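You operate a simulated robot arm through the tools that you are given. There is no shell and no other tool. Be economical: measure what you need, move in short steps, check, and stop when the job is done.

The job below is to be done with a simulated two-armed robot. You get a single attempt, and the scene is never put back.

Task
Stand the wide red cone in the lidded crate, shut the lid and lock both latches. Set down upright: what you pick out.

It is judged by the outcome, as a careful person would: the job done as asked, and still so three seconds after it is handed in. It fails if anything else is knocked over, pushed out of place, dropped, spilled or broken. A push-on lid holds only when it is set on centred and level and pressed home; a screw cap is set on level and turned clockwise until tight.

Robot
Two 6-joint arms with two-finger grippers on one trunk, on a base that drives. Base frame: it is fixed to the floor where the robot stands at the start and does not move with it; the origin is under the middle of the robot, x ahead of it, y to its left, z up. Lengths are in cm, angles in degrees, forces in N, time in s.
The left shoulder is at the start at [6, 14.3, 82.5], the right one opposite. With the tool pointing down near the work surface each hand reaches from about 32 to 72 cm from the robot's upright axis, wherever it stands, measured 20 degrees to its own side. Places, roughly: crate lid [120, 40, 110]; inside of the lidded crate [120, 20, 70]; left crate latch [100, -10, 90]; right crate latch [130, -10, 90]; thin yellow cone [125, 25, 75]. Payload 2.45 kg a hand.
The TCP of each hand is the grasp point between the finger pads, 2.6 cm short of the fingertips. In the tool frame z runs along the fingers and y along their closing line. The gripper opens to 9.6 cm. The gripper's body begins 6.9 cm behind the TCP.
Orientation is told as [roll, pitch, yaw] about the base's x, y, z axes, in that order, counted from this pose: with the fingers straight down and closing along the base's y, the tool's x points along the base's -x, its y along +y and its z along -z.

Tools
- The arms move only by the tool servo_tool. It takes "left_targets", "right_targets" or both (then of equal length, played together; a hand with none holds still); each is a list of rows, each a list of 7 numbers: the closure, from 0 (fully open) to 1 (shut), then the shift along the tool's x, y, z in units of 500 mm (1.0 is 500 mm), then the turn, a rotation vector about the tool's x, y, z in units of 180 degrees (1.0 is 180 degrees). In form: [[claw, dx, dy, dz, rx, ry, rz], ...]. A call has 1 to 12 rows; each row is the pose to reach, as a shift and turn from the pose commanded when the call began, along the tool's axes at that moment. A call with a number of a shift or a turn outside -1 to 1 is refused whole. A row lasts 0.2 s, in which the tool goes at most 5 cm and 8.6 degrees; a call with a longer step from one row to the next is refused whole, and so is a gripper value outside its range. A pose out of reach is approached as far as the arm can. The call stops where the force on the tool passes 90 N (or 10 N more than at its start, if that is more) or the arm is blocked; 0.2 s more then pass. The fingers move at their own pace and stop on an object; they squeeze with about 41 N. The grip force told is the motor's: it shows also when the fingers shut on nothing. Time passes only in rows, and 0.2 s behind the last, so rows that repeat a pose let the fingers close. The reply holds the time, the measured pose of the TCP, the force on the tool along the base axes, the opening and the grip force, in the units named above and with some noise, with the torque about the TCP (base axes, N m) and any sound that the robot's microphone picked up.
- Cameras (640 x 400 px; columns grow to the right, rows downward): "scene" is now at [13.43, -1.93, 142.54]; the picture's right is [-0.23, -0.97, 0.00], its down [-0.74, 0.18, -0.64] and it looks along [0.63, -0.15, -0.77] (base axes); focal length 260 px, centre (320, 200). "left" rides on the left gripper at [8.2, -0.3, -9.8] in its tool frame; the picture's right is [0.04, 1.00, 0.00], its down [-0.73, 0.03, -0.68] and it looks along [-0.68, 0.03, 0.73] (tool axes); focal length 256 px, centre (320, 200). "right" rides on the right gripper at [8.2, 0.3, -9.8] in its tool frame; the picture's right is [-0.04, 1.00, 0.00], its down [-0.73, -0.03, -0.68] and it looks along [-0.68, -0.03, 0.73] (tool axes); focal length 256 px, centre (320, 200). There is no depth. A picture from a camera that has moved, and an enlarged one, comes with that camera's place and axes in the base frame and with its lens.
- capture(camera): a new picture of that camera. The clock stands still meanwhile.
- lift_body(by): slides the trunk up (or, below 0, down) by that many cm; the arms and the scene camera ride with it, the base frame stays. It gives what a move gives, with no picture.
- roll_base(legs): drives the robot by 1 to 6 legs, each [ahead, turn to the left] in cm and degrees, along the robot's own axes; the way and the turn of a leg run together, so that a leg with both is an arc; at most 150 cm and 180 degrees a leg. The arms and the cameras ride along, it lands a little off, and it stops where it bumps. It gives what a move gives.
- turn_head(pan, tilt): turns the head with the scene camera to pan (to the left, within 86 degrees either way) and tilt (down, from -29 to 69), counted from straight ahead of the robot. It gives what a move gives.
- enlarge(camera, box): a new picture of the part [left, top, right, bottom] of that camera's present view, enlarged. The clock stands still meanwhile.
- job_done(): hands the job in; it is judged then, once.

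Go step by step. Nothing tells you exact positions but the pictures and the camera data: compare them with the known pose of the tool, close in by small moves and look again before you grip or let go. The budget is 120 turns and 100 pictures, counting those below and the enlarged ones. Unless the task says otherwise, let go and move clear before handing in, and close with one line.

The tools are called after "Emit:" by a JSON object that holds its "name" and its "arguments". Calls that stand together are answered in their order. servo_tool: Moves the arms, as the interface text tells. Its arguments: {"type":"object","properties":{"left_targets":{"type":"array","items":{"type":"array","items":{"type":"number"}}},"right_targets":{"type":"array","items":{"type":"array","items":{"type":"number"}}}},"required":[]} The other tools are called the same way: lift_body (by) slides the trunk up or down; roll_base (legs) drives the base; turn_head (pan, tilt) turns the head that bears the scene camera; capture (camera) takes a picture; enlarge (camera, box) takes an enlarged picture of a part of a camera's view; job_done () hands the job in.

At the start:

```text
clock: 0.0
left_tool_pos: [48.83, 13.92, 109.03]
left_orientation: [0.0, 0.0, -0.1]
left_force: [0.3, 0.5, 1.2]
left_torque: [-0.02, 0.02, 0.03]
left_gripper_width: 9.59
left_grip_force: 0.0
right_tool_pos: [50.05, -28.51, 101.32]
right_orientation: [0.0, 0.0, -0.1]
right_force: [0.0, 0.5, -0.1]
right_torque: [0.02, -0.01, 0.01]
right_gripper_width: 9.59
right_grip_force: 0.1
trunk travel left (down, up): [-45.0, 14.0]
robot x, y, heading: [0.2, 0.27, 0.2]
head pan, tilt: [-13.4, 49.9]
```

scene: 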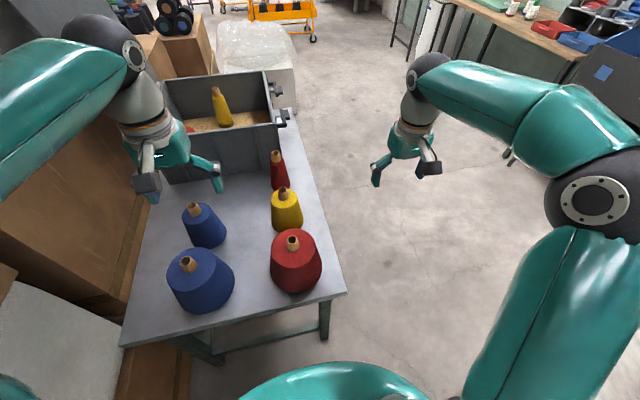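
right: 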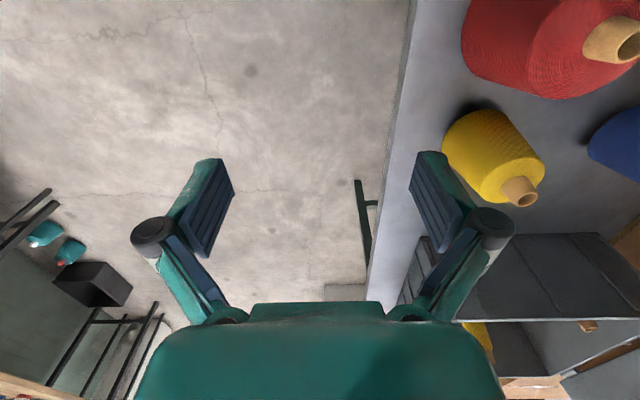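
left: 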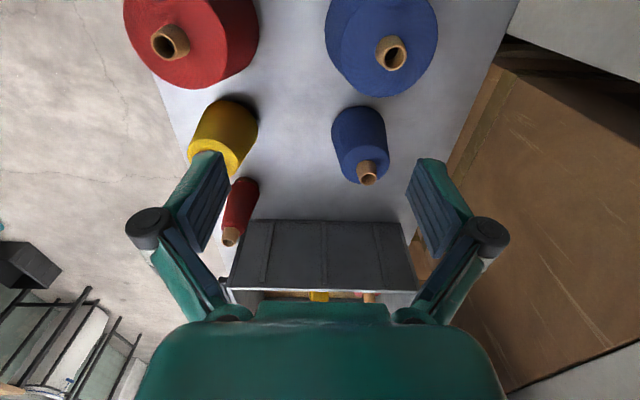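

I see a table with cones in front of the robot and the open crate at its far end. I'll look closer at the crate and the cones first.

Emit:
{"name": "enlarge", "arguments": {"camera": "scene", "box": [140, 50, 340, 175]}}

Emit:
{"name": "enlarge", "arguments": {"camera": "scene", "box": [110, 140, 366, 300]}}

```text
3.20 times, centred on (240, 112) of scene
camera zoom: at [13.43, -1.93, 142.54], right [-0.23, -0.97, 0.0], down [-0.74, 0.18, -0.64], along [0.63, -0.15, -0.77], focal length 832 px, centre (576, 480)
```

zoom: 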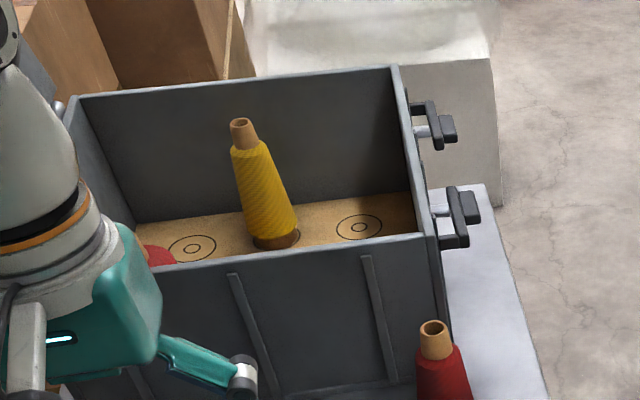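

```text
2.50 times, centred on (238, 220) of scene
camera zoom: at [13.43, -1.93, 142.54], right [-0.23, -0.97, 0.0], down [-0.74, 0.18, -0.64], along [0.63, -0.15, -0.77], focal length 650 px, centre (525, 150)
```

zoom: 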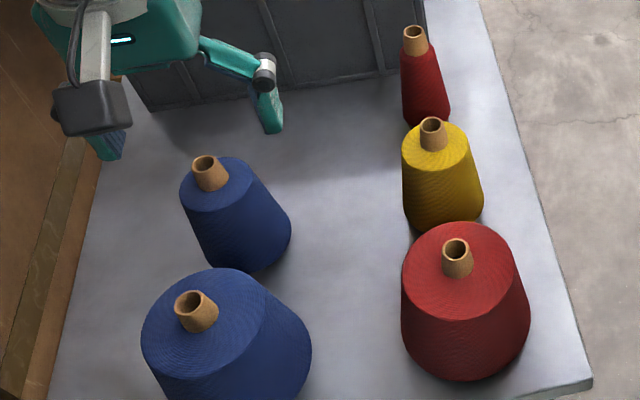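

The wide red cone is on the table at the front, its tube top near [47.5, -3, 87]. It's too wide to grip by the body, so I'll take it by the tube. I'll bring the right hand above it and move the left hand aside.

Emit:
{"name": "servo_tool", "arguments": {"right_targets": [[0, 0.008, 0.085, 0, 0, 0, 0], [0, 0.016, 0.17, 0, 0, 0, 0], [0, 0.024, 0.255, 0, 0, 0, 0], [0, 0.032, 0.34, 0, 0, 0, 0], [0, 0.04, 0.42, 0, 0, 0, 0], [0, 0.049, 0.5, 0, 0, 0, 0], [0, 0.049, 0.5, 0, 0, 0, 0]], "left_targets": [[0, 0, 0.05, 0, 0, 0, 0], [0, 0, 0.1, 0, 0, 0, 0], [0, 0, 0.15, 0, 0, 0, 0], [0, 0, 0.2, 0, 0, 0, 0], [0, 0, 0.25, 0, 0, 0, 0], [0, 0, 0.25, 0, 0, 0, 0], [0, 0, 0.25, 0, 0, 0, 0]]}}

Emit:
{"name": "capture", "arguments": {"camera": "right"}}

Emit:
{"name": "capture", "arguments": {"camera": "scene"}}

```text
clock: 1.6
left_tool_pos: [48.87, 26.47, 109.15]
left_orientation: [0.0, 0.0, -0.2]
left_force: [-0.2, -0.5, 0.3]
left_torque: [0.0, 0.01, 0.03]
left_gripper_width: 9.61
left_grip_force: 0.1
right_tool_pos: [47.76, -3.54, 101.51]
right_orientation: [0.1, 0.1, -0.2]
right_force: [-0.5, 1.0, 0.3]
right_torque: [-0.01, -0.03, 0.01]
right_gripper_width: 9.6
right_grip_force: 0.1
trunk travel left (down, up): [-45.0, 14.0]
robot x, y, heading: [-0.12, -0.1, -0.0]
head pan, tilt: [-13.4, 49.9]
```

```text
94 pictures are left
camera right: at [39.69, -3.22, 111.23], right [0.04, 1.0, 0.0], down [0.73, -0.03, 0.68], along [0.68, -0.03, -0.73], focal length 256 px, centre (320, 200)
```

right: 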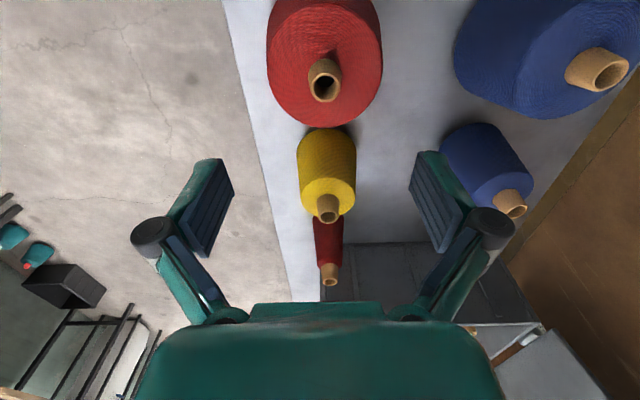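

```text
93 pictures are left
camera scene: at [13.42, -1.95, 142.54], right [-0.23, -0.97, 0.0], down [-0.74, 0.18, -0.64], along [0.63, -0.15, -0.77], focal length 260 px, centre (320, 200)
```

scene: 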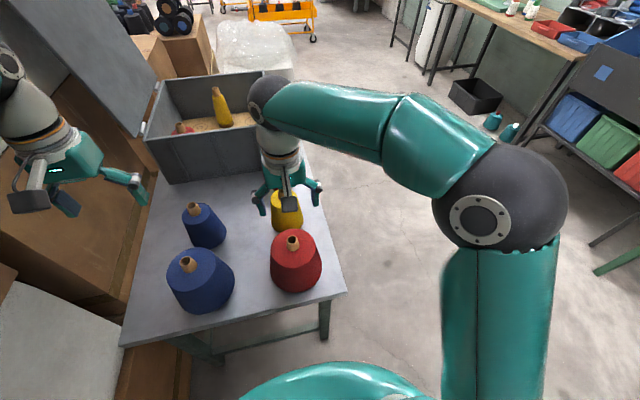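

The tube top triangulates to about [48.5, -3.2, 85.3]. I'll lower over it and check before closing.

Emit:
{"name": "servo_tool", "arguments": {"right_targets": [[0, -0.015, 0.006, 0.08, 0, 0, 0], [0, -0.015, 0.006, 0.16, 0, 0, 0], [0, -0.015, 0.006, 0.26, 0, 0, 0], [0, -0.015, 0.006, 0.26, 0, 0, 0]]}}

Emit:
{"name": "enlarge", "arguments": {"camera": "right", "box": [160, 0, 480, 200]}}

Emit:
{"name": "enlarge", "arguments": {"camera": "scene", "box": [220, 170, 380, 300]}}

```text
clock: 2.6
left_tool_pos: [48.78, 26.37, 109.07]
left_orientation: [0.0, 0.1, -0.2]
left_force: [-0.8, -0.7, 0.6]
left_torque: [0.0, -0.03, 0.01]
left_gripper_width: 9.61
left_grip_force: 0.0
right_tool_pos: [48.34, -3.3, 88.25]
right_orientation: [0.0, 0.1, -0.1]
right_force: [-0.3, 0.9, 0.7]
right_torque: [-0.02, 0.0, -0.05]
right_gripper_width: 9.58
right_grip_force: 0.1
trunk travel left (down, up): [-45.0, 14.0]
robot x, y, heading: [0.1, 0.08, -0.1]
head pan, tilt: [-13.4, 49.9]
```

```text
2.00 times, centred on (320, 100) of right
camera zoom: at [40.3, -3.07, 98.01], right [0.04, 1.0, 0.0], down [0.73, -0.03, 0.68], along [0.68, -0.03, -0.73], focal length 512 px, centre (320, 400)
```

zoom: 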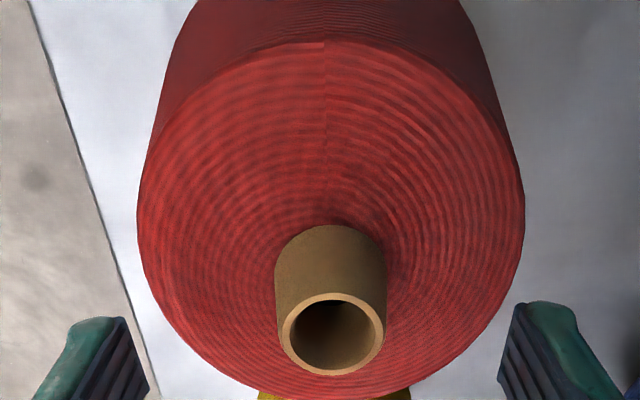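

```text
3.08 times, centred on (300, 235) of scene
camera zoom: at [13.36, -1.93, 142.56], right [-0.23, -0.97, 0.0], down [-0.74, 0.18, -0.64], along [0.63, -0.15, -0.77], focal length 800 px, centre (382, 92)
```

zoom: 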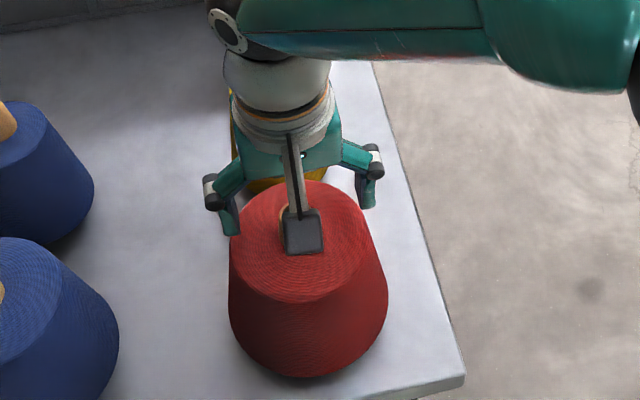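

The tube top appears nearer z≈87, with about 3 cm of tube sticking out. I'll go down a little and check against the finger tips.

Emit:
{"name": "servo_tool", "arguments": {"right_targets": [[0, 0, 0.0, 0.026, 0, 0, 0], [0, 0, 0.0, 0.026, 0, 0, 0]]}}

Emit:
{"name": "enlarge", "arguments": {"camera": "right", "box": [200, 40, 440, 190]}}

```text
clock: 3.2
left_tool_pos: [48.97, 26.39, 109.04]
left_orientation: [0.1, 0.0, -0.1]
left_force: [1.1, 0.0, -0.2]
left_torque: [-0.02, 0.01, 0.0]
left_gripper_width: 9.58
left_grip_force: 0.2
right_tool_pos: [48.48, -3.23, 87.09]
right_orientation: [0.0, 0.0, -0.2]
right_force: [-0.2, 0.5, -0.3]
right_torque: [0.0, 0.0, 0.01]
right_gripper_width: 9.61
right_grip_force: 0.0
trunk travel left (down, up): [-45.0, 14.0]
robot x, y, heading: [0.01, 0.13, -0.1]
head pan, tilt: [-13.4, 49.9]
```

```text
2.67 times, centred on (320, 115) of right
camera zoom: at [40.35, -3.04, 96.77], right [0.04, 1.0, 0.0], down [0.73, -0.03, 0.68], along [0.68, -0.03, -0.73], focal length 683 px, centre (320, 427)
```

zoom: 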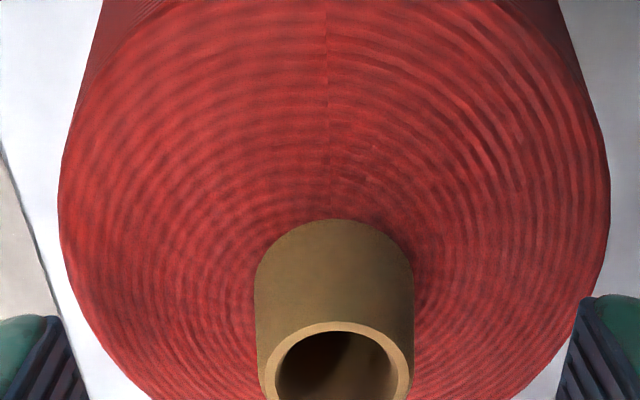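

The TCP sits almost at the tube's top centre. I'll go down half a centimetre and close.

Emit:
{"name": "servo_tool", "arguments": {"right_targets": [[0, 0.004, 0.002, 0.011, 0, 0, 0], [0.5, 0.004, 0.002, 0.011, 0, 0, 0], [1, 0.004, 0.002, 0.011, 0, 0, 0], [1, 0.004, 0.002, 0.011, 0, 0, 0], [1, 0.004, 0.002, 0.011, 0, 0, 0], [1, 0.004, 0.002, 0.011, 0, 0, 0]]}}

Emit:
{"name": "capture", "arguments": {"camera": "right"}}

```text
clock: 4.6
left_tool_pos: [48.72, 26.45, 109.09]
left_orientation: [-0.1, -0.1, -0.2]
left_force: [1.1, -0.5, 0.5]
left_torque: [-0.01, -0.02, 0.02]
left_gripper_width: 9.59
left_grip_force: 0.0
right_tool_pos: [48.26, -3.11, 86.73]
right_orientation: [0.2, -0.3, -0.3]
right_force: [1.6, 9.2, 24.6]
right_torque: [0.48, -0.02, -0.04]
right_gripper_width: 3.33
right_grip_force: 41.4
trunk travel left (down, up): [-45.0, 14.0]
robot x, y, heading: [-0.21, 0.01, 0.3]
head pan, tilt: [-13.4, 49.9]
```

```text
89 pictures are left
camera right: at [40.1, -2.82, 96.45], right [0.04, 1.0, 0.0], down [0.73, -0.03, 0.68], along [0.68, -0.03, -0.73], focal length 256 px, centre (320, 200)
```

right: 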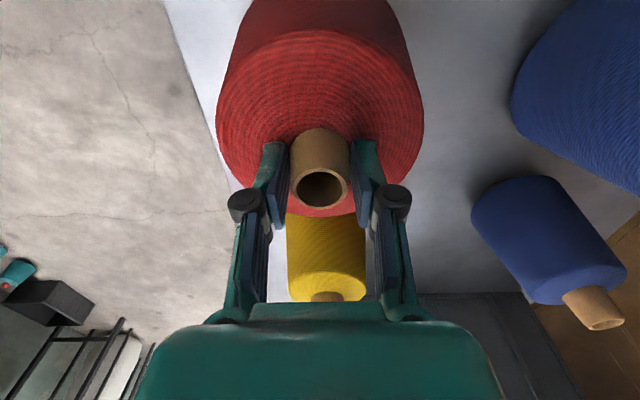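

Gripped on the tube, with the tips resting lightly on the cone. I'll lift and check the weight.

Emit:
{"name": "servo_tool", "arguments": {"right_targets": [[1, 0.004, 0.002, -0.03, 0, 0, 0], [1, 0.004, 0.002, -0.1, 0, 0, 0], [1, 0.004, 0.002, -0.18, 0, 0, 0], [1, 0.004, 0.002, -0.18, 0, 0, 0]]}}

Emit:
{"name": "capture", "arguments": {"camera": "scene"}}

Emit:
{"name": "capture", "arguments": {"camera": "left"}}

```text
clock: 5.6
left_tool_pos: [48.97, 26.39, 108.97]
left_orientation: [0.0, 0.2, -0.1]
left_force: [1.3, 0.2, 0.1]
left_torque: [0.02, 0.02, 0.02]
left_gripper_width: 9.6
left_grip_force: 0.1
right_tool_pos: [48.12, -3.0, 95.42]
right_orientation: [0.0, 0.3, 0.0]
right_force: [1.2, 0.0, -12.6]
right_torque: [0.0, -0.07, 0.0]
right_gripper_width: 3.35
right_grip_force: 41.6
trunk travel left (down, up): [-45.0, 14.0]
robot x, y, heading: [-0.08, -0.07, -0.1]
head pan, tilt: [-13.4, 49.9]
```

```text
88 pictures are left
camera scene: at [13.57, -1.94, 142.52], right [-0.23, -0.97, 0.0], down [-0.75, 0.18, -0.64], along [0.62, -0.15, -0.77], focal length 260 px, centre (320, 200)
```

scene: 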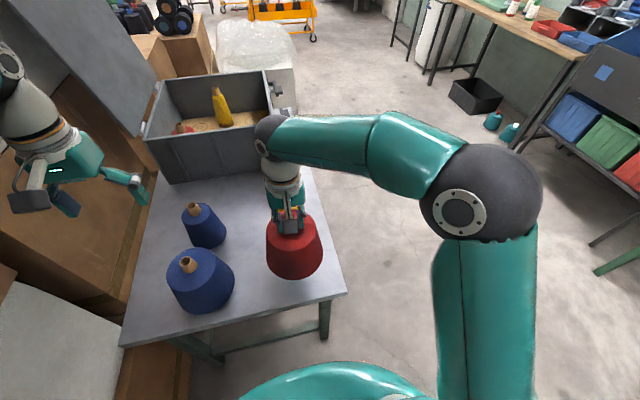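

```text
87 pictures are left
camera left: at [40.81, 26.0, 118.92], right [-0.04, 1.0, 0.0], down [0.73, 0.03, 0.68], along [0.68, 0.03, -0.73], focal length 256 px, centre (320, 200)
```

left: 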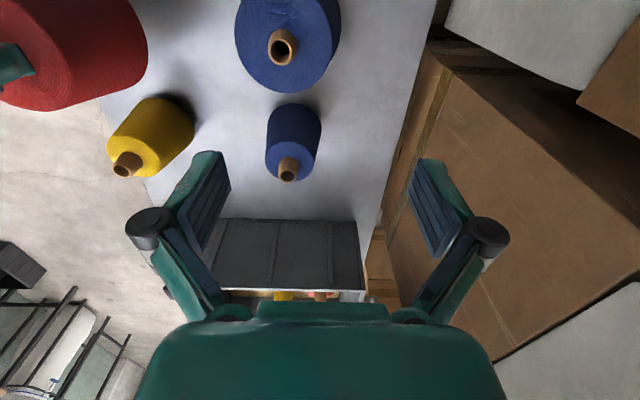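

The wide red cone hangs free at about 1.3 kg. I'll raise the trunk and arm so the cone clears the crate rim, then drive round to the table's right side.

Emit:
{"name": "lift_body", "arguments": {"by": 14}}

Emit:
{"name": "servo_tool", "arguments": {"right_targets": [[1, 0, 0, -0.06, 0, 0, 0], [1, 0.0, 0, -0.12, 0, 0, 0], [1, 0, 0, -0.18, 0, 0, 0], [1, 0, 0, -0.24, 0, 0, 0], [1, 0, 0, -0.24, 0, 0, 0]]}}

Emit:
{"name": "roll_base", "arguments": {"legs": [[-10, 0], [0, -90], [70, 0], [0, 90]]}}

Emit:
{"name": "turn_head", "arguments": {"pan": 20, "tilt": 25}}

Emit:
{"name": "capture", "arguments": {"camera": "scene"}}

```text
clock: 7.3
left_tool_pos: [49.01, 26.38, 123.0]
left_orientation: [0.0, 0.2, -0.1]
left_force: [1.1, -0.1, -0.8]
left_torque: [-0.04, -0.01, 0.02]
left_gripper_width: 9.61
left_grip_force: 0.0
right_tool_pos: [48.22, -3.07, 109.44]
right_orientation: [0.0, 0.0, 0.0]
right_force: [0.3, -0.4, -11.9]
right_torque: [-0.01, -0.05, 0.0]
right_gripper_width: 3.32
right_grip_force: 40.7
trunk travel left (down, up): [-59.0, 0.0]
robot x, y, heading: [0.26, -0.03, 0.2]
head pan, tilt: [-13.4, 49.9]
```

```text
clock: 8.5
left_tool_pos: [49.01, 26.44, 123.01]
left_orientation: [0.1, 0.1, -0.1]
left_force: [0.3, -1.3, 0.2]
left_torque: [-0.01, -0.01, 0.04]
left_gripper_width: 9.59
left_grip_force: 0.1
right_tool_pos: [48.09, -3.05, 121.46]
right_orientation: [0.0, 0.1, -0.1]
right_force: [-0.2, 0.1, -12.1]
right_torque: [0.0, -0.03, -0.05]
right_gripper_width: 3.33
right_grip_force: 41.0
trunk travel left (down, up): [-59.0, 0.0]
robot x, y, heading: [0.09, 0.27, -0.1]
head pan, tilt: [-13.4, 49.9]
```

```text
clock: 13.0
left_tool_pos: [28.74, -40.61, 123.19]
left_orientation: [0.3, 0.1, -74.2]
left_force: [-1.5, -1.1, 0.4]
left_torque: [0.02, -0.1, -0.03]
left_gripper_width: 9.6
left_grip_force: 0.0
right_tool_pos: [0.34, -47.75, 121.26]
right_orientation: [0.2, 0.4, -74.2]
right_force: [-2.5, -1.0, -12.3]
right_torque: [-0.03, -0.03, -0.01]
right_gripper_width: 3.17
right_grip_force: 40.5
trunk travel left (down, up): [-59.0, 0.0]
robot x, y, heading: [-3.85, 1.64, -76.0]
head pan, tilt: [-13.4, 49.9]
stopped in leg 2: the robot was blocked; the commanded pose is now the measured one
```

```text
clock: 13.9
left_tool_pos: [29.12, -40.38, 123.03]
left_orientation: [0.1, 0.0, -74.3]
left_force: [0.1, -0.3, -0.9]
left_torque: [0.03, -0.02, -0.02]
left_gripper_width: 9.6
left_grip_force: 0.2
right_tool_pos: [0.61, -47.56, 121.46]
right_orientation: [0.1, 0.2, -74.2]
right_force: [-0.2, -0.3, -11.5]
right_torque: [0.0, -0.04, 0.01]
right_gripper_width: 3.15
right_grip_force: 41.1
trunk travel left (down, up): [-59.0, 0.0]
robot x, y, heading: [-4.2, 1.45, -76.2]
head pan, tilt: [20.0, 25.0]
```

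```text
86 pictures are left
camera scene: at [2.42, -12.44, 160.26], right [-0.83, -0.56, 0.0], down [-0.24, 0.35, -0.91], along [0.5, -0.75, -0.42], focal length 260 px, centre (320, 200)
```

scene: 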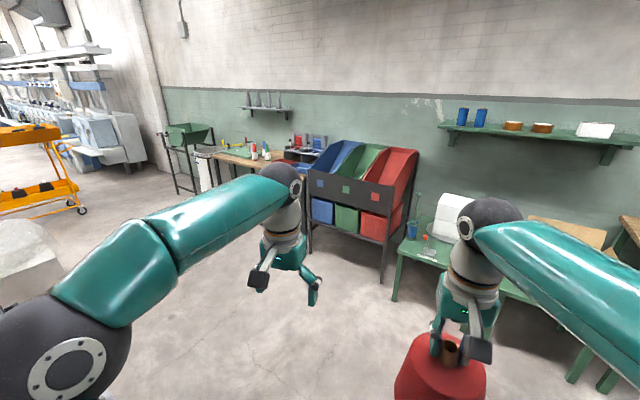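

The base stopped partway through the turn. I'll look around to find what it touched.

Emit:
{"name": "turn_head", "arguments": {"pan": -80, "tilt": 55}}

Emit:
{"name": "capture", "arguments": {"camera": "scene"}}

Emit:
{"name": "turn_head", "arguments": {"pan": 80, "tilt": 55}}

Emit:
{"name": "capture", "arguments": {"camera": "scene"}}

```text
clock: 15.7
left_tool_pos: [29.15, -40.44, 123.1]
left_orientation: [0.0, -0.1, -74.2]
left_force: [0.9, -0.2, -0.6]
left_torque: [0.01, 0.01, -0.03]
left_gripper_width: 9.61
left_grip_force: 0.0
right_tool_pos: [0.64, -47.6, 121.4]
right_orientation: [0.1, 0.2, -74.2]
right_force: [0.9, 1.1, -11.0]
right_torque: [0.01, -0.02, 0.01]
right_gripper_width: 3.13
right_grip_force: 41.7
trunk travel left (down, up): [-59.0, 0.0]
robot x, y, heading: [-3.69, 1.54, -76.5]
head pan, tilt: [-80.0, 55.0]
```

```text
85 pictures are left
camera scene: at [-9.28, -7.65, 155.88], right [-0.4, 0.91, 0.0], down [0.75, 0.33, -0.57], along [-0.53, -0.23, -0.82], focal length 260 px, centre (320, 200)
```

scene: 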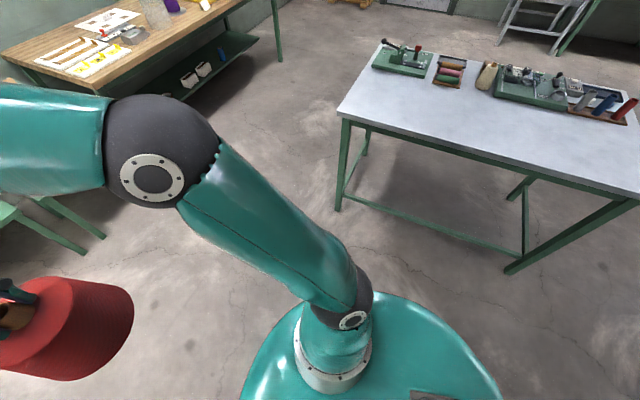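

```text
clock: 18.2
left_tool_pos: [29.22, -40.4, 123.12]
left_orientation: [0.0, 0.0, -74.2]
left_force: [0.2, 0.5, -0.2]
left_torque: [-0.01, 0.0, -0.02]
left_gripper_width: 9.6
left_grip_force: 0.0
right_tool_pos: [0.61, -47.5, 121.41]
right_orientation: [0.1, 0.2, -74.2]
right_force: [-0.2, 0.4, -11.5]
right_torque: [0.01, -0.02, -0.01]
right_gripper_width: 3.1
right_grip_force: 41.2
trunk travel left (down, up): [-59.0, 0.0]
robot x, y, heading: [-4.23, 1.68, -76.3]
head pan, tilt: [80.0, 55.0]
```

```text
84 pictures are left
camera scene: at [4.51, -4.27, 155.88], right [0.07, -1.0, 0.0], down [-0.82, -0.05, -0.57], along [0.57, 0.04, -0.82], focal length 260 px, centre (320, 200)
```

scene: 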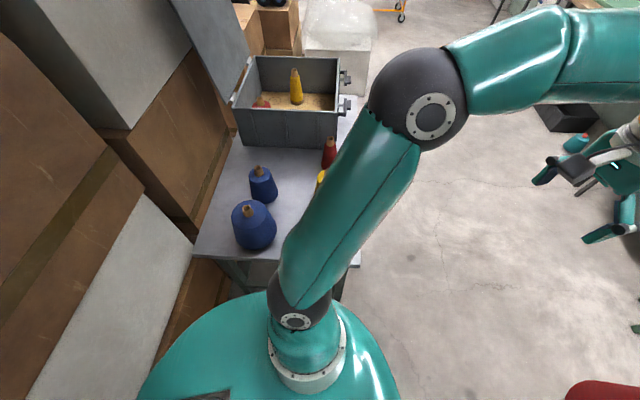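

Nothing is close in front, toward -y, so the base probably brushed the table side or boxes while turning. I'll drive ahead out of the tight spot, then turn.

Emit:
{"name": "roll_base", "arguments": {"legs": [[30, 0]]}}

Emit:
{"name": "turn_head", "arguments": {"pan": 84, "tilt": 45}}

Emit:
{"name": "capture", "arguments": {"camera": "scene"}}

```text
clock: 20.2
left_tool_pos: [36.13, -70.0, 123.02]
left_orientation: [0.0, 0.0, -74.4]
left_force: [1.0, -0.6, 0.4]
left_torque: [0.0, 0.03, -0.03]
left_gripper_width: 9.61
left_grip_force: 0.1
right_tool_pos: [7.77, -76.89, 121.37]
right_orientation: [0.0, 0.2, -74.2]
right_force: [0.8, -0.3, -11.7]
right_torque: [-0.03, -0.03, -0.01]
right_gripper_width: 3.12
right_grip_force: 40.6
trunk travel left (down, up): [-59.0, 0.0]
robot x, y, heading: [3.37, -27.88, -76.5]
head pan, tilt: [80.0, 55.0]
```

```text
clock: 21.0
left_tool_pos: [36.1, -69.7, 123.12]
left_orientation: [0.0, 0.0, -74.4]
left_force: [0.3, 0.8, -0.7]
left_torque: [-0.01, 0.01, 0.01]
left_gripper_width: 9.59
left_grip_force: 0.1
right_tool_pos: [7.52, -76.76, 121.37]
right_orientation: [0.0, 0.2, -74.2]
right_force: [-0.1, -0.2, -11.9]
right_torque: [-0.03, -0.03, 0.02]
right_gripper_width: 3.16
right_grip_force: 41.0
trunk travel left (down, up): [-59.0, 0.0]
robot x, y, heading: [3.2, -28.03, -76.5]
head pan, tilt: [84.0, 45.0]
```

```text
83 pictures are left
camera scene: at [12.52, -32.95, 157.22], right [0.13, -0.99, 0.0], down [-0.7, -0.09, -0.71], along [0.7, 0.09, -0.71], focal length 260 px, centre (320, 200)
```

scene: 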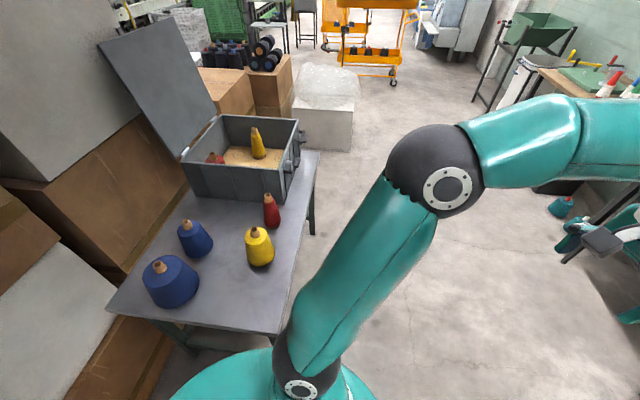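

Clear now. Continuing out to y≈-68, turning back to heading 0, and driving along the table.

Emit:
{"name": "roll_base", "arguments": {"legs": [[42, 0], [0, 76.5], [60, 0]]}}

Emit:
{"name": "turn_head", "arguments": {"pan": 45, "tilt": 45}}

Emit:
{"name": "capture", "arguments": {"camera": "scene"}}

```text
clock: 26.7
left_tool_pos: [65.2, -54.33, 122.97]
left_orientation: [-0.2, 0.1, -7.0]
left_force: [0.5, 1.1, 0.0]
left_torque: [-0.09, 0.02, -0.01]
left_gripper_width: 9.63
left_grip_force: 0.1
right_tool_pos: [60.75, -83.57, 121.18]
right_orientation: [-0.4, 0.5, -6.7]
right_force: [0.2, 1.6, -11.0]
right_torque: [-0.03, -0.07, 0.03]
right_gripper_width: 2.93
right_grip_force: 41.0
trunk travel left (down, up): [-59.0, 0.0]
robot x, y, heading: [12.59, -74.56, -6.7]
head pan, tilt: [84.0, 45.0]
stopped in leg 2: the robot was blocked; the commanded pose is now the measured one
```

```text
clock: 27.7
left_tool_pos: [64.98, -54.72, 123.3]
left_orientation: [0.0, 0.0, -6.8]
left_force: [0.3, -0.1, 0.3]
left_torque: [-0.01, -0.02, 0.01]
left_gripper_width: 9.61
left_grip_force: 0.2
right_tool_pos: [60.68, -84.07, 121.52]
right_orientation: [0.1, 0.2, -7.0]
right_force: [0.3, -0.7, -11.5]
right_torque: [-0.01, -0.05, 0.01]
right_gripper_width: 2.92
right_grip_force: 41.4
trunk travel left (down, up): [-59.0, 0.0]
robot x, y, heading: [12.61, -74.64, -6.7]
head pan, tilt: [45.0, 45.0]
```

```text
82 pictures are left
camera scene: at [25.05, -70.7, 157.21], right [0.62, -0.79, 0.0], down [-0.56, -0.44, -0.71], along [0.55, 0.44, -0.71], focal length 260 px, centre (320, 200)
```

scene: 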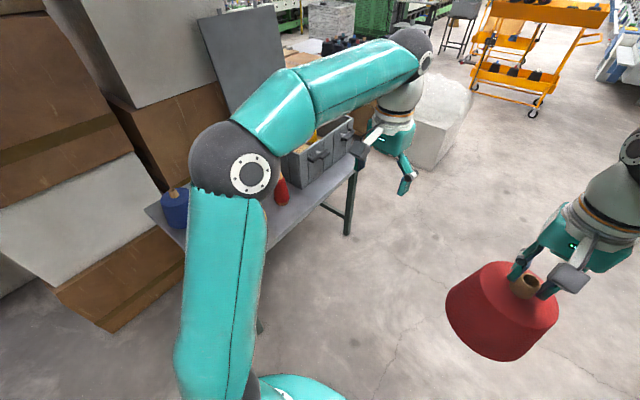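

The gripper opening has crept from 3.3 to 2.9, so the tapered tube may be slipping. I'll inspect the grip.

Emit:
{"name": "capture", "arguments": {"camera": "right"}}

Emit:
{"name": "enlarge", "arguments": {"camera": "scene", "box": [430, 180, 640, 370]}}

```text
81 pictures are left
camera right: at [52.77, -82.83, 131.25], right [0.16, 0.99, 0.0], down [0.73, -0.12, 0.67], along [0.67, -0.11, -0.74], focal length 256 px, centre (320, 200)
```

right: 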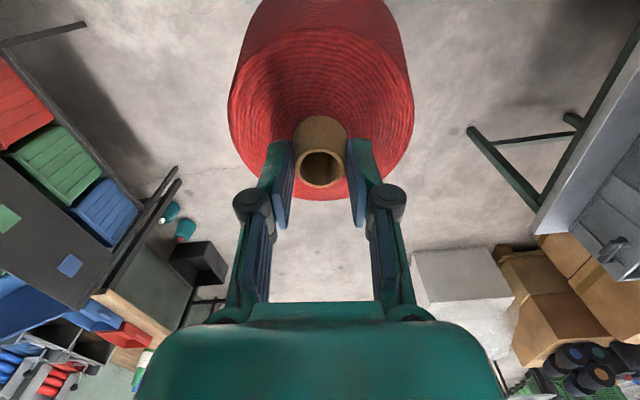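

```text
2.11 times, centred on (535, 275) of scene
camera zoom: at [25.05, -70.7, 157.21], right [0.62, -0.79, 0.0], down [-0.56, -0.44, -0.71], along [0.55, 0.44, -0.71], focal length 547 px, centre (-133, 42)
```

zoom: 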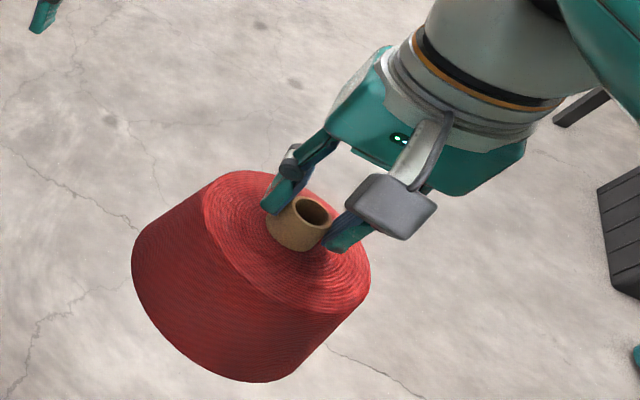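

Confirmed: the tube has slipped about 1.5 cm during the base turns. The safest fix is to set the cone on the open floor right here and regrip it low on the tube.

Emit:
{"name": "lift_body", "arguments": {"by": -55}}

Emit:
{"name": "servo_tool", "arguments": {"right_targets": [[1, -0.02, 0, 0.08, 0, 0, 0], [1, -0.04, 0, 0.16, 0, 0, 0], [1, -0.06, 0, 0.24, 0, 0, 0], [1, -0.08, 0, 0.32, 0, 0, 0], [1, -0.08, 0, 0.4, 0, 0, 0], [1, -0.08, 0, 0.48, 0, 0, 0], [1, -0.08, 0, 0.56, 0, 0, 0], [1, -0.08, 0, 0.62, 0, 0, 0], [1, -0.08, 0, 0.62, 0, 0, 0]]}}

Emit:
{"name": "capture", "arguments": {"camera": "right"}}

Emit:
{"name": "turn_head", "arguments": {"pan": -10, "tilt": 50}}

Emit:
{"name": "capture", "arguments": {"camera": "scene"}}

```text
refused: -55 is not a number from -40 to 40
```

```text
clock: 29.7
left_tool_pos: [64.83, -54.82, 123.21]
left_orientation: [0.0, -0.1, -6.9]
left_force: [0.0, -0.4, -0.4]
left_torque: [0.0, 0.0, 0.0]
left_gripper_width: 9.62
left_grip_force: 0.1
right_tool_pos: [64.53, -84.39, 90.62]
right_orientation: [-0.1, 0.3, -6.9]
right_force: [-0.3, 0.0, -12.0]
right_torque: [-0.01, 0.02, 0.03]
right_gripper_width: 2.94
right_grip_force: 41.2
trunk travel left (down, up): [-59.0, 0.0]
robot x, y, heading: [12.76, -74.66, -6.8]
head pan, tilt: [45.0, 45.0]
```

```text
79 pictures are left
camera right: at [56.53, -83.21, 100.3], right [0.16, 0.99, 0.0], down [0.73, -0.12, 0.68], along [0.67, -0.11, -0.74], focal length 256 px, centre (320, 200)
```

right: 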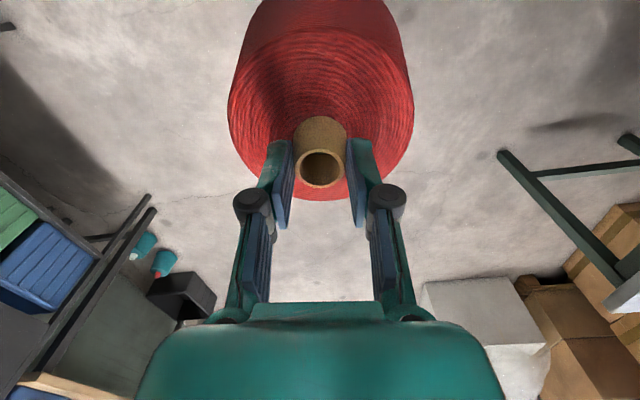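

```text
clock: 31.0
left_tool_pos: [64.99, -54.92, 123.21]
left_orientation: [-0.1, 0.0, -6.8]
left_force: [-1.3, -0.1, 0.5]
left_torque: [-0.03, -0.01, 0.03]
left_gripper_width: 9.59
left_grip_force: 0.0
right_tool_pos: [64.61, -84.46, 90.59]
right_orientation: [0.0, 0.4, -7.0]
right_force: [-0.1, -0.2, -10.8]
right_torque: [-0.02, 0.01, 0.0]
right_gripper_width: 2.95
right_grip_force: 40.9
trunk travel left (down, up): [-59.0, 0.0]
robot x, y, heading: [12.59, -74.6, -6.9]
head pan, tilt: [-10.0, 50.0]
```

```text
78 pictures are left
camera scene: at [26.03, -77.93, 156.52], right [-0.29, -0.96, 0.0], down [-0.73, 0.22, -0.64], along [0.61, -0.18, -0.77], focal length 260 px, centre (320, 200)
```

scene: 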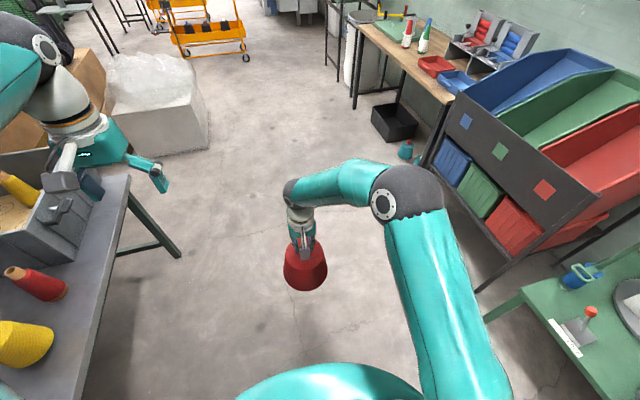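

The space ahead is clear. Trunk down in two steps.

Emit:
{"name": "lift_body", "arguments": {"by": -40}}

Emit:
{"name": "lift_body", "arguments": {"by": -14}}

Emit:
{"name": "enlarge", "arguments": {"camera": "scene", "box": [220, 200, 420, 400]}}

```text
clock: 34.8
left_tool_pos: [65.03, -54.84, 83.17]
left_orientation: [0.0, 0.1, -6.9]
left_force: [-0.5, -0.6, -0.3]
left_torque: [-0.02, 0.0, 0.01]
left_gripper_width: 9.59
left_grip_force: 0.1
right_tool_pos: [64.54, -84.48, 50.61]
right_orientation: [0.1, 0.3, -6.9]
right_force: [-0.1, -0.4, -12.4]
right_torque: [0.0, -0.06, 0.0]
right_gripper_width: 2.94
right_grip_force: 40.4
trunk travel left (down, up): [-19.0, 40.0]
robot x, y, heading: [12.6, -74.72, -6.7]
head pan, tilt: [-10.0, 50.0]
```

```text
clock: 36.5
left_tool_pos: [65.11, -54.77, 69.09]
left_orientation: [0.0, 0.0, -7.0]
left_force: [0.4, 0.4, 0.5]
left_torque: [0.02, 0.02, 0.01]
left_gripper_width: 9.6
left_grip_force: 0.1
right_tool_pos: [64.44, -84.37, 36.55]
right_orientation: [0.0, 0.3, -7.0]
right_force: [0.3, 0.6, -11.3]
right_torque: [0.01, -0.01, -0.02]
right_gripper_width: 2.92
right_grip_force: 41.0
trunk travel left (down, up): [-5.0, 54.0]
robot x, y, heading: [12.36, -75.51, -7.0]
head pan, tilt: [-10.0, 50.0]
```

```text
2.00 times, centred on (320, 300) of scene
camera zoom: at [25.93, -77.92, 102.53], right [-0.29, -0.96, 0.0], down [-0.73, 0.22, -0.64], along [0.61, -0.19, -0.77], focal length 520 px, centre (320, 0)
```

zoom: 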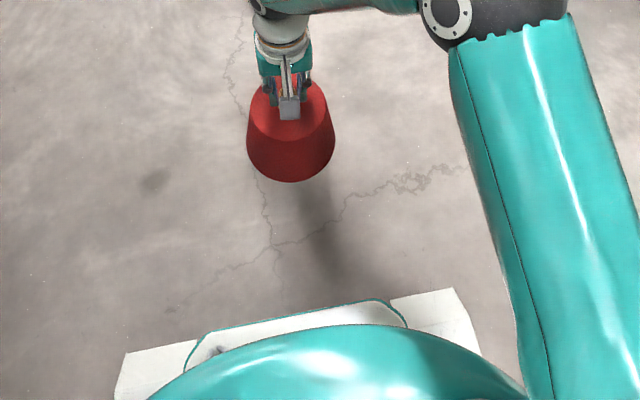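

Now down by the arm, in small steps near the floor.

Emit:
{"name": "servo_tool", "arguments": {"right_targets": [[1, 0, 0, 0.06, 0, 0, 0], [1, 0, 0, 0.12, 0, 0, 0], [1, 0, 0, 0.17, 0, 0, 0], [1, 0, 0, 0.2, 0, 0, 0], [1, 0, 0, 0.21, 0, 0, 0], [1, 0, 0, 0.22, 0, 0, 0], [1, 0, 0, 0.23, 0, 0, 0], [1, 0, 0, 0.24, 0, 0, 0]]}}

Emit:
{"name": "enlarge", "arguments": {"camera": "scene", "box": [220, 200, 420, 400]}}

```text
clock: 38.3
left_tool_pos: [64.84, -54.84, 69.2]
left_orientation: [-0.1, 0.0, -6.8]
left_force: [-0.1, 0.1, 0.4]
left_torque: [0.0, -0.02, -0.02]
left_gripper_width: 9.61
left_grip_force: 0.0
right_tool_pos: [64.29, -84.37, 24.42]
right_orientation: [0.1, 0.3, -6.9]
right_force: [-0.4, 0.5, -11.3]
right_torque: [0.0, -0.01, -0.02]
right_gripper_width: 2.92
right_grip_force: 41.2
trunk travel left (down, up): [-5.0, 54.0]
robot x, y, heading: [12.51, -75.38, -6.8]
head pan, tilt: [-10.0, 50.0]
```

```text
2.00 times, centred on (320, 300) of scene
camera zoom: at [25.94, -77.92, 102.52], right [-0.29, -0.96, 0.0], down [-0.73, 0.22, -0.64], along [0.61, -0.19, -0.77], focal length 520 px, centre (320, 0)
```

zoom: 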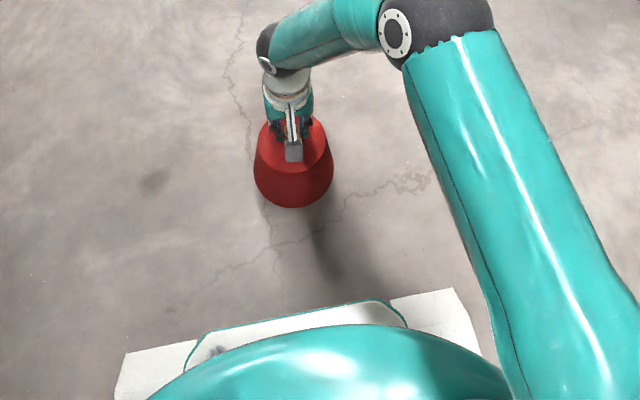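

Emit:
{"name": "servo_tool", "arguments": {"right_targets": [[1, 0, 0, 0.01, 0, 0, 0], [1, 0, 0, 0.02, 0, 0, 0], [1, 0, 0, 0.03, 0, 0, 0], [1, 0, 0, 0.04, 0, 0, 0], [1, 0, 0, 0.05, 0, 0, 0], [1, 0, 0, 0.06, 0, 0, 0], [1, 0, 0, 0.07, 0, 0, 0]]}}

```text
clock: 39.9
left_tool_pos: [65.05, -54.74, 69.24]
left_orientation: [0.0, 0.0, -6.9]
left_force: [0.0, 0.4, -0.3]
left_torque: [-0.01, 0.04, -0.02]
left_gripper_width: 9.64
left_grip_force: 0.0
right_tool_pos: [64.24, -84.39, 20.93]
right_orientation: [0.0, 0.4, -6.8]
right_force: [1.0, -0.3, -11.6]
right_torque: [-0.02, -0.03, -0.02]
right_gripper_width: 2.94
right_grip_force: 41.4
trunk travel left (down, up): [-5.0, 54.0]
robot x, y, heading: [12.97, -74.75, -6.6]
head pan, tilt: [-10.0, 50.0]
```

Still hanging free; continuing down.

Emit:
{"name": "servo_tool", "arguments": {"right_targets": [[1, 0, 0, 0.01, 0, 0, 0], [1, 0, 0, 0.02, 0, 0, 0], [1, 0, 0, 0.03, 0, 0, 0], [1, 0, 0, 0.04, 0, 0, 0], [1, 0, 0, 0.05, 0, 0, 0]]}}

Emit:
{"name": "enlarge", "arguments": {"camera": "scene", "box": [270, 220, 350, 320]}}

```text
clock: 41.1
left_tool_pos: [64.9, -54.83, 69.51]
left_orientation: [0.0, -0.2, -6.9]
left_force: [0.1, -0.4, -0.1]
left_torque: [0.0, 0.01, 0.03]
left_gripper_width: 9.63
left_grip_force: 0.0
right_tool_pos: [64.3, -84.38, 18.82]
right_orientation: [-0.1, 0.2, -6.9]
right_force: [-6.7, 3.0, 10.4]
right_torque: [-0.03, 1.11, -0.1]
right_gripper_width: 2.91
right_grip_force: 41.0
trunk travel left (down, up): [-5.0, 54.0]
robot x, y, heading: [12.64, -75.06, -6.9]
head pan, tilt: [-10.0, 50.0]
```

```text
4.00 times, centred on (310, 270) of scene
camera zoom: at [25.81, -77.89, 102.59], right [-0.29, -0.96, 0.0], down [-0.73, 0.22, -0.64], along [0.62, -0.19, -0.77], focal length 1040 px, centre (360, -80)
```

zoom: 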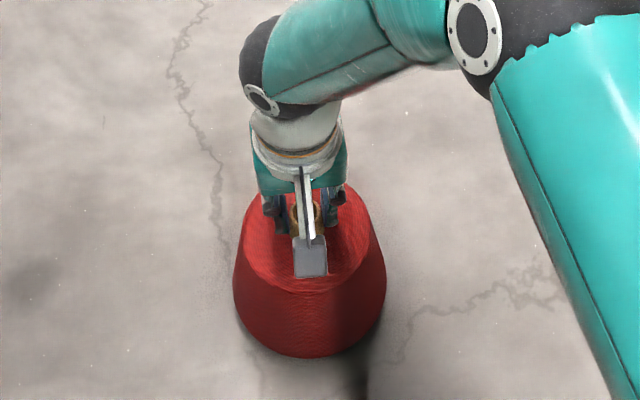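

The cone stands on the floor. I'll open, go 1.7 cm lower and regrip.

Emit:
{"name": "servo_tool", "arguments": {"right_targets": [[0.4, 0, 0, 0, 0, 0, 0], [0.4, 0, 0, 0, 0, 0, 0], [0.4, 0, 0, 0.015, 0, 0, 0], [0.4, 0, 0, 0.03, 0, 0, 0], [0.4, 0, 0, 0.032, 0, 0, 0]]}}

Emit:
{"name": "capture", "arguments": {"camera": "right"}}

```text
clock: 42.3
left_tool_pos: [64.93, -54.73, 69.26]
left_orientation: [0.1, -0.1, -6.9]
left_force: [0.4, -0.1, 0.1]
left_torque: [-0.02, 0.0, 0.01]
left_gripper_width: 9.62
left_grip_force: 0.0
right_tool_pos: [64.31, -84.45, 17.02]
right_orientation: [0.0, 0.2, -6.9]
right_force: [-0.3, -0.1, -0.1]
right_torque: [0.0, -0.03, 0.04]
right_gripper_width: 5.76
right_grip_force: 0.1
trunk travel left (down, up): [-5.0, 54.0]
robot x, y, heading: [12.75, -74.71, -7.0]
head pan, tilt: [-10.0, 50.0]
```

```text
74 pictures are left
camera right: at [56.36, -83.24, 26.75], right [0.16, 0.99, 0.0], down [0.73, -0.12, 0.68], along [0.67, -0.11, -0.74], focal length 256 px, centre (320, 200)
```

right: 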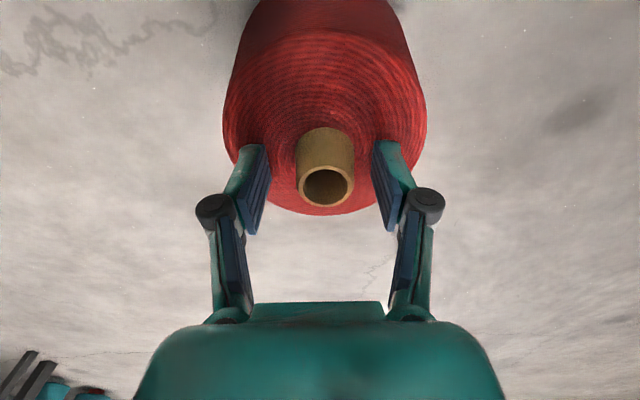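

Lower 0.3 cm and close firmly.

Emit:
{"name": "servo_tool", "arguments": {"right_targets": [[0.4, 0, 0, 0.007, 0, 0, 0], [1, 0, 0, 0.007, 0, 0, 0], [1, 0, 0, 0.007, 0, 0, 0], [1, 0, 0, 0.007, 0, 0, 0], [1, 0, 0, 0.007, 0, 0, 0]]}}

Emit:
{"name": "servo_tool", "arguments": {"right_targets": [[1, 0, 0, -0.03, 0, 0, 0], [1, 0, 0, -0.1, 0, 0, 0], [1, 0, 0, -0.2, 0, 0, 0], [1, 0, 0, -0.2, 0, 0, 0]]}}

Emit:
{"name": "lift_body", "arguments": {"by": 40}}

Emit:
{"name": "lift_body", "arguments": {"by": 14}}

Emit:
{"name": "capture", "arguments": {"camera": "right"}}

```text
clock: 43.5
left_tool_pos: [64.87, -54.75, 69.36]
left_orientation: [0.0, -0.1, -6.8]
left_force: [0.0, 0.2, 0.8]
left_torque: [0.0, -0.01, -0.02]
left_gripper_width: 9.6
left_grip_force: 0.1
right_tool_pos: [64.34, -84.41, 16.87]
right_orientation: [0.1, 0.0, -6.9]
right_force: [1.9, 11.4, 17.7]
right_torque: [1.04, -0.13, -0.05]
right_gripper_width: 3.34
right_grip_force: 41.1
trunk travel left (down, up): [-5.0, 54.0]
robot x, y, heading: [12.68, -75.11, -6.7]
head pan, tilt: [-10.0, 50.0]
```

```text
clock: 44.5
left_tool_pos: [65.03, -54.84, 69.28]
left_orientation: [0.0, -0.1, -6.9]
left_force: [-0.5, 1.2, 0.1]
left_torque: [0.0, 0.01, 0.0]
left_gripper_width: 9.6
left_grip_force: 0.1
right_tool_pos: [64.32, -84.36, 26.66]
right_orientation: [0.0, 0.4, -6.9]
right_force: [0.5, 0.2, -12.7]
right_torque: [-0.01, -0.05, -0.01]
right_gripper_width: 3.28
right_grip_force: 40.1
trunk travel left (down, up): [-5.0, 54.0]
robot x, y, heading: [12.7, -74.66, -6.9]
head pan, tilt: [-10.0, 50.0]
```

```text
clock: 48.3
left_tool_pos: [65.05, -54.89, 109.23]
left_orientation: [0.0, -0.1, -6.9]
left_force: [0.1, -0.4, -0.4]
left_torque: [0.0, 0.0, -0.01]
left_gripper_width: 9.61
left_grip_force: 0.1
right_tool_pos: [64.31, -84.39, 66.77]
right_orientation: [0.0, 0.3, -7.0]
right_force: [-0.9, 0.1, -11.9]
right_torque: [0.0, -0.01, 0.0]
right_gripper_width: 3.31
right_grip_force: 41.4
trunk travel left (down, up): [-45.0, 14.0]
robot x, y, heading: [12.49, -74.6, -6.8]
head pan, tilt: [-10.0, 50.0]
```

```text
clock: 50.0
left_tool_pos: [65.07, -54.91, 123.18]
left_orientation: [0.0, 0.0, -6.8]
left_force: [0.5, 0.9, 0.6]
left_torque: [-0.01, 0.03, -0.01]
left_gripper_width: 9.63
left_grip_force: 0.1
right_tool_pos: [64.47, -84.48, 80.86]
right_orientation: [0.0, 0.2, -6.8]
right_force: [0.1, 0.4, -12.0]
right_torque: [0.01, -0.02, 0.0]
right_gripper_width: 3.28
right_grip_force: 41.4
trunk travel left (down, up): [-59.0, 0.0]
robot x, y, heading: [12.25, -74.7, -6.7]
head pan, tilt: [-10.0, 50.0]
```

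```text
73 pictures are left
camera right: at [56.48, -83.2, 90.46], right [0.16, 0.99, 0.0], down [0.73, -0.12, 0.67], along [0.67, -0.11, -0.74], focal length 256 px, centre (320, 200)
```

right: 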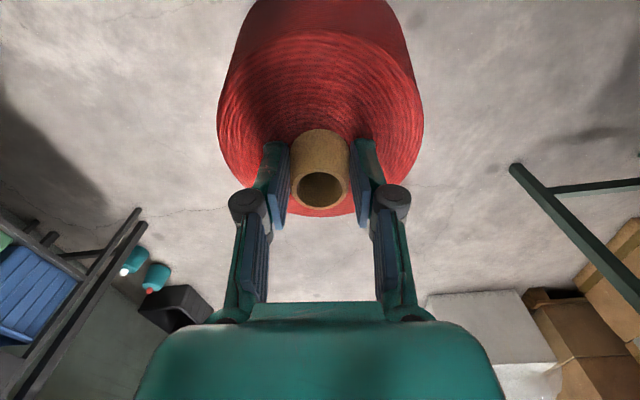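

Solid grip again (3.3 cm). I'll draw the cone closer to the body, raise it, and try a small gentle turn.

Emit:
{"name": "servo_tool", "arguments": {"right_targets": [[1, 0.03, 0, -0.08, 0, 0, 0], [1, 0.06, 0, -0.16, 0, 0, 0], [1, 0.09, 0, -0.24, 0, 0, 0], [1, 0.12, 0, -0.32, 0, 0, 0], [1, 0.14, 0, -0.4, 0, 0, 0], [1, 0.14, 0, -0.48, 0, 0, 0], [1, 0.14, 0, -0.56, 0, 0, 0], [1, 0.14, 0, -0.64, 0, 0, 0], [1, 0.14, 0, -0.72, 0, 0, 0], [1, 0.14, 0, -0.79, 0, 0, 0], [1, 0.14, 0, -0.79, 0, 0, 0]]}}

Emit:
{"name": "roll_base", "arguments": {"legs": [[0, 8]]}}

```text
clock: 52.4
left_tool_pos: [64.99, -54.77, 123.23]
left_orientation: [-0.1, 0.0, -6.9]
left_force: [0.1, -0.1, 0.1]
left_torque: [0.01, 0.02, 0.02]
left_gripper_width: 9.58
left_grip_force: 0.1
right_tool_pos: [57.75, -83.63, 120.39]
right_orientation: [0.0, 0.2, -6.9]
right_force: [-0.3, -0.4, -12.0]
right_torque: [0.01, -0.02, -0.02]
right_gripper_width: 3.31
right_grip_force: 40.6
trunk travel left (down, up): [-59.0, 0.0]
robot x, y, heading: [12.51, -74.81, -7.0]
head pan, tilt: [-10.0, 50.0]
```

```text
clock: 53.4
left_tool_pos: [61.78, -47.73, 123.23]
left_orientation: [0.0, 0.0, 1.0]
left_force: [0.3, -0.2, -0.3]
left_torque: [0.0, -0.01, 0.01]
left_gripper_width: 9.6
left_grip_force: 0.0
right_tool_pos: [58.34, -77.31, 120.24]
right_orientation: [0.0, 0.3, 1.2]
right_force: [-0.3, 1.6, -11.4]
right_torque: [0.0, -0.03, -0.02]
right_gripper_width: 3.3
right_grip_force: 40.5
trunk travel left (down, up): [-59.0, 0.0]
robot x, y, heading: [12.24, -75.45, 1.2]
head pan, tilt: [-10.0, 50.0]
```

Small turns work without slip. Driving along the table now.

Emit:
{"name": "roll_base", "arguments": {"legs": [[75, 0]]}}

Emit:
{"name": "turn_head", "arguments": {"pan": 75, "tilt": 40}}

Emit:
{"name": "capture", "arguments": {"camera": "scene"}}

```text
clock: 57.5
left_tool_pos: [136.99, -46.24, 123.23]
left_orientation: [0.0, 0.0, 0.9]
left_force: [-0.4, 0.4, 0.0]
left_torque: [0.02, 0.03, -0.01]
left_gripper_width: 9.63
left_grip_force: 0.1
right_tool_pos: [133.52, -75.88, 120.25]
right_orientation: [0.0, 0.5, 1.0]
right_force: [0.0, 0.2, -11.6]
right_torque: [0.0, -0.02, 0.0]
right_gripper_width: 3.32
right_grip_force: 41.3
trunk travel left (down, up): [-59.0, 0.0]
robot x, y, heading: [87.87, -74.17, 1.1]
head pan, tilt: [-10.0, 50.0]
```

```text
clock: 59.1
left_tool_pos: [136.94, -46.34, 123.25]
left_orientation: [-0.1, 0.0, 0.9]
left_force: [-1.0, -0.4, -1.1]
left_torque: [-0.01, 0.02, 0.0]
left_gripper_width: 9.58
left_grip_force: 0.1
right_tool_pos: [133.54, -75.91, 120.32]
right_orientation: [-0.2, 0.5, 1.1]
right_force: [-0.2, -0.6, -12.1]
right_torque: [-0.01, -0.03, 0.04]
right_gripper_width: 3.32
right_grip_force: 40.6
trunk travel left (down, up): [-59.0, 0.0]
robot x, y, heading: [87.59, -73.83, 1.1]
head pan, tilt: [75.0, 40.0]
```

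```text
72 pictures are left
camera scene: at [95.87, -65.78, 157.95], right [0.97, -0.24, 0.0], down [-0.16, -0.62, -0.77], along [0.18, 0.74, -0.64], focal length 260 px, centre (320, 200)
```

scene: 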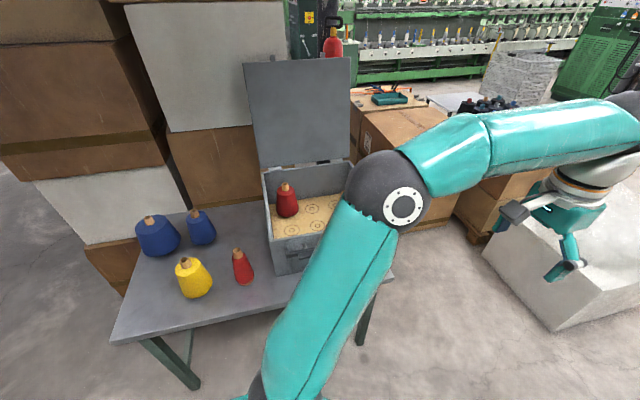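

Emit:
{"name": "enlarge", "arguments": {"camera": "scene", "box": [230, 50, 400, 285]}}

```text
1.70 times, centred on (315, 168) of scene
camera zoom: at [95.87, -65.78, 157.95], right [0.97, -0.24, 0.0], down [-0.16, -0.62, -0.77], along [0.18, 0.74, -0.64], focal length 442 px, centre (328, 255)
```

zoom: 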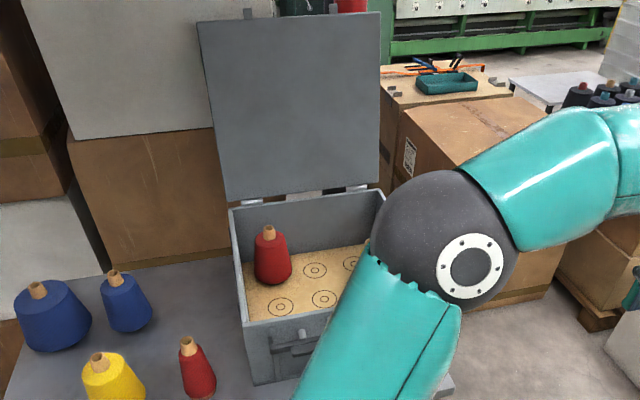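

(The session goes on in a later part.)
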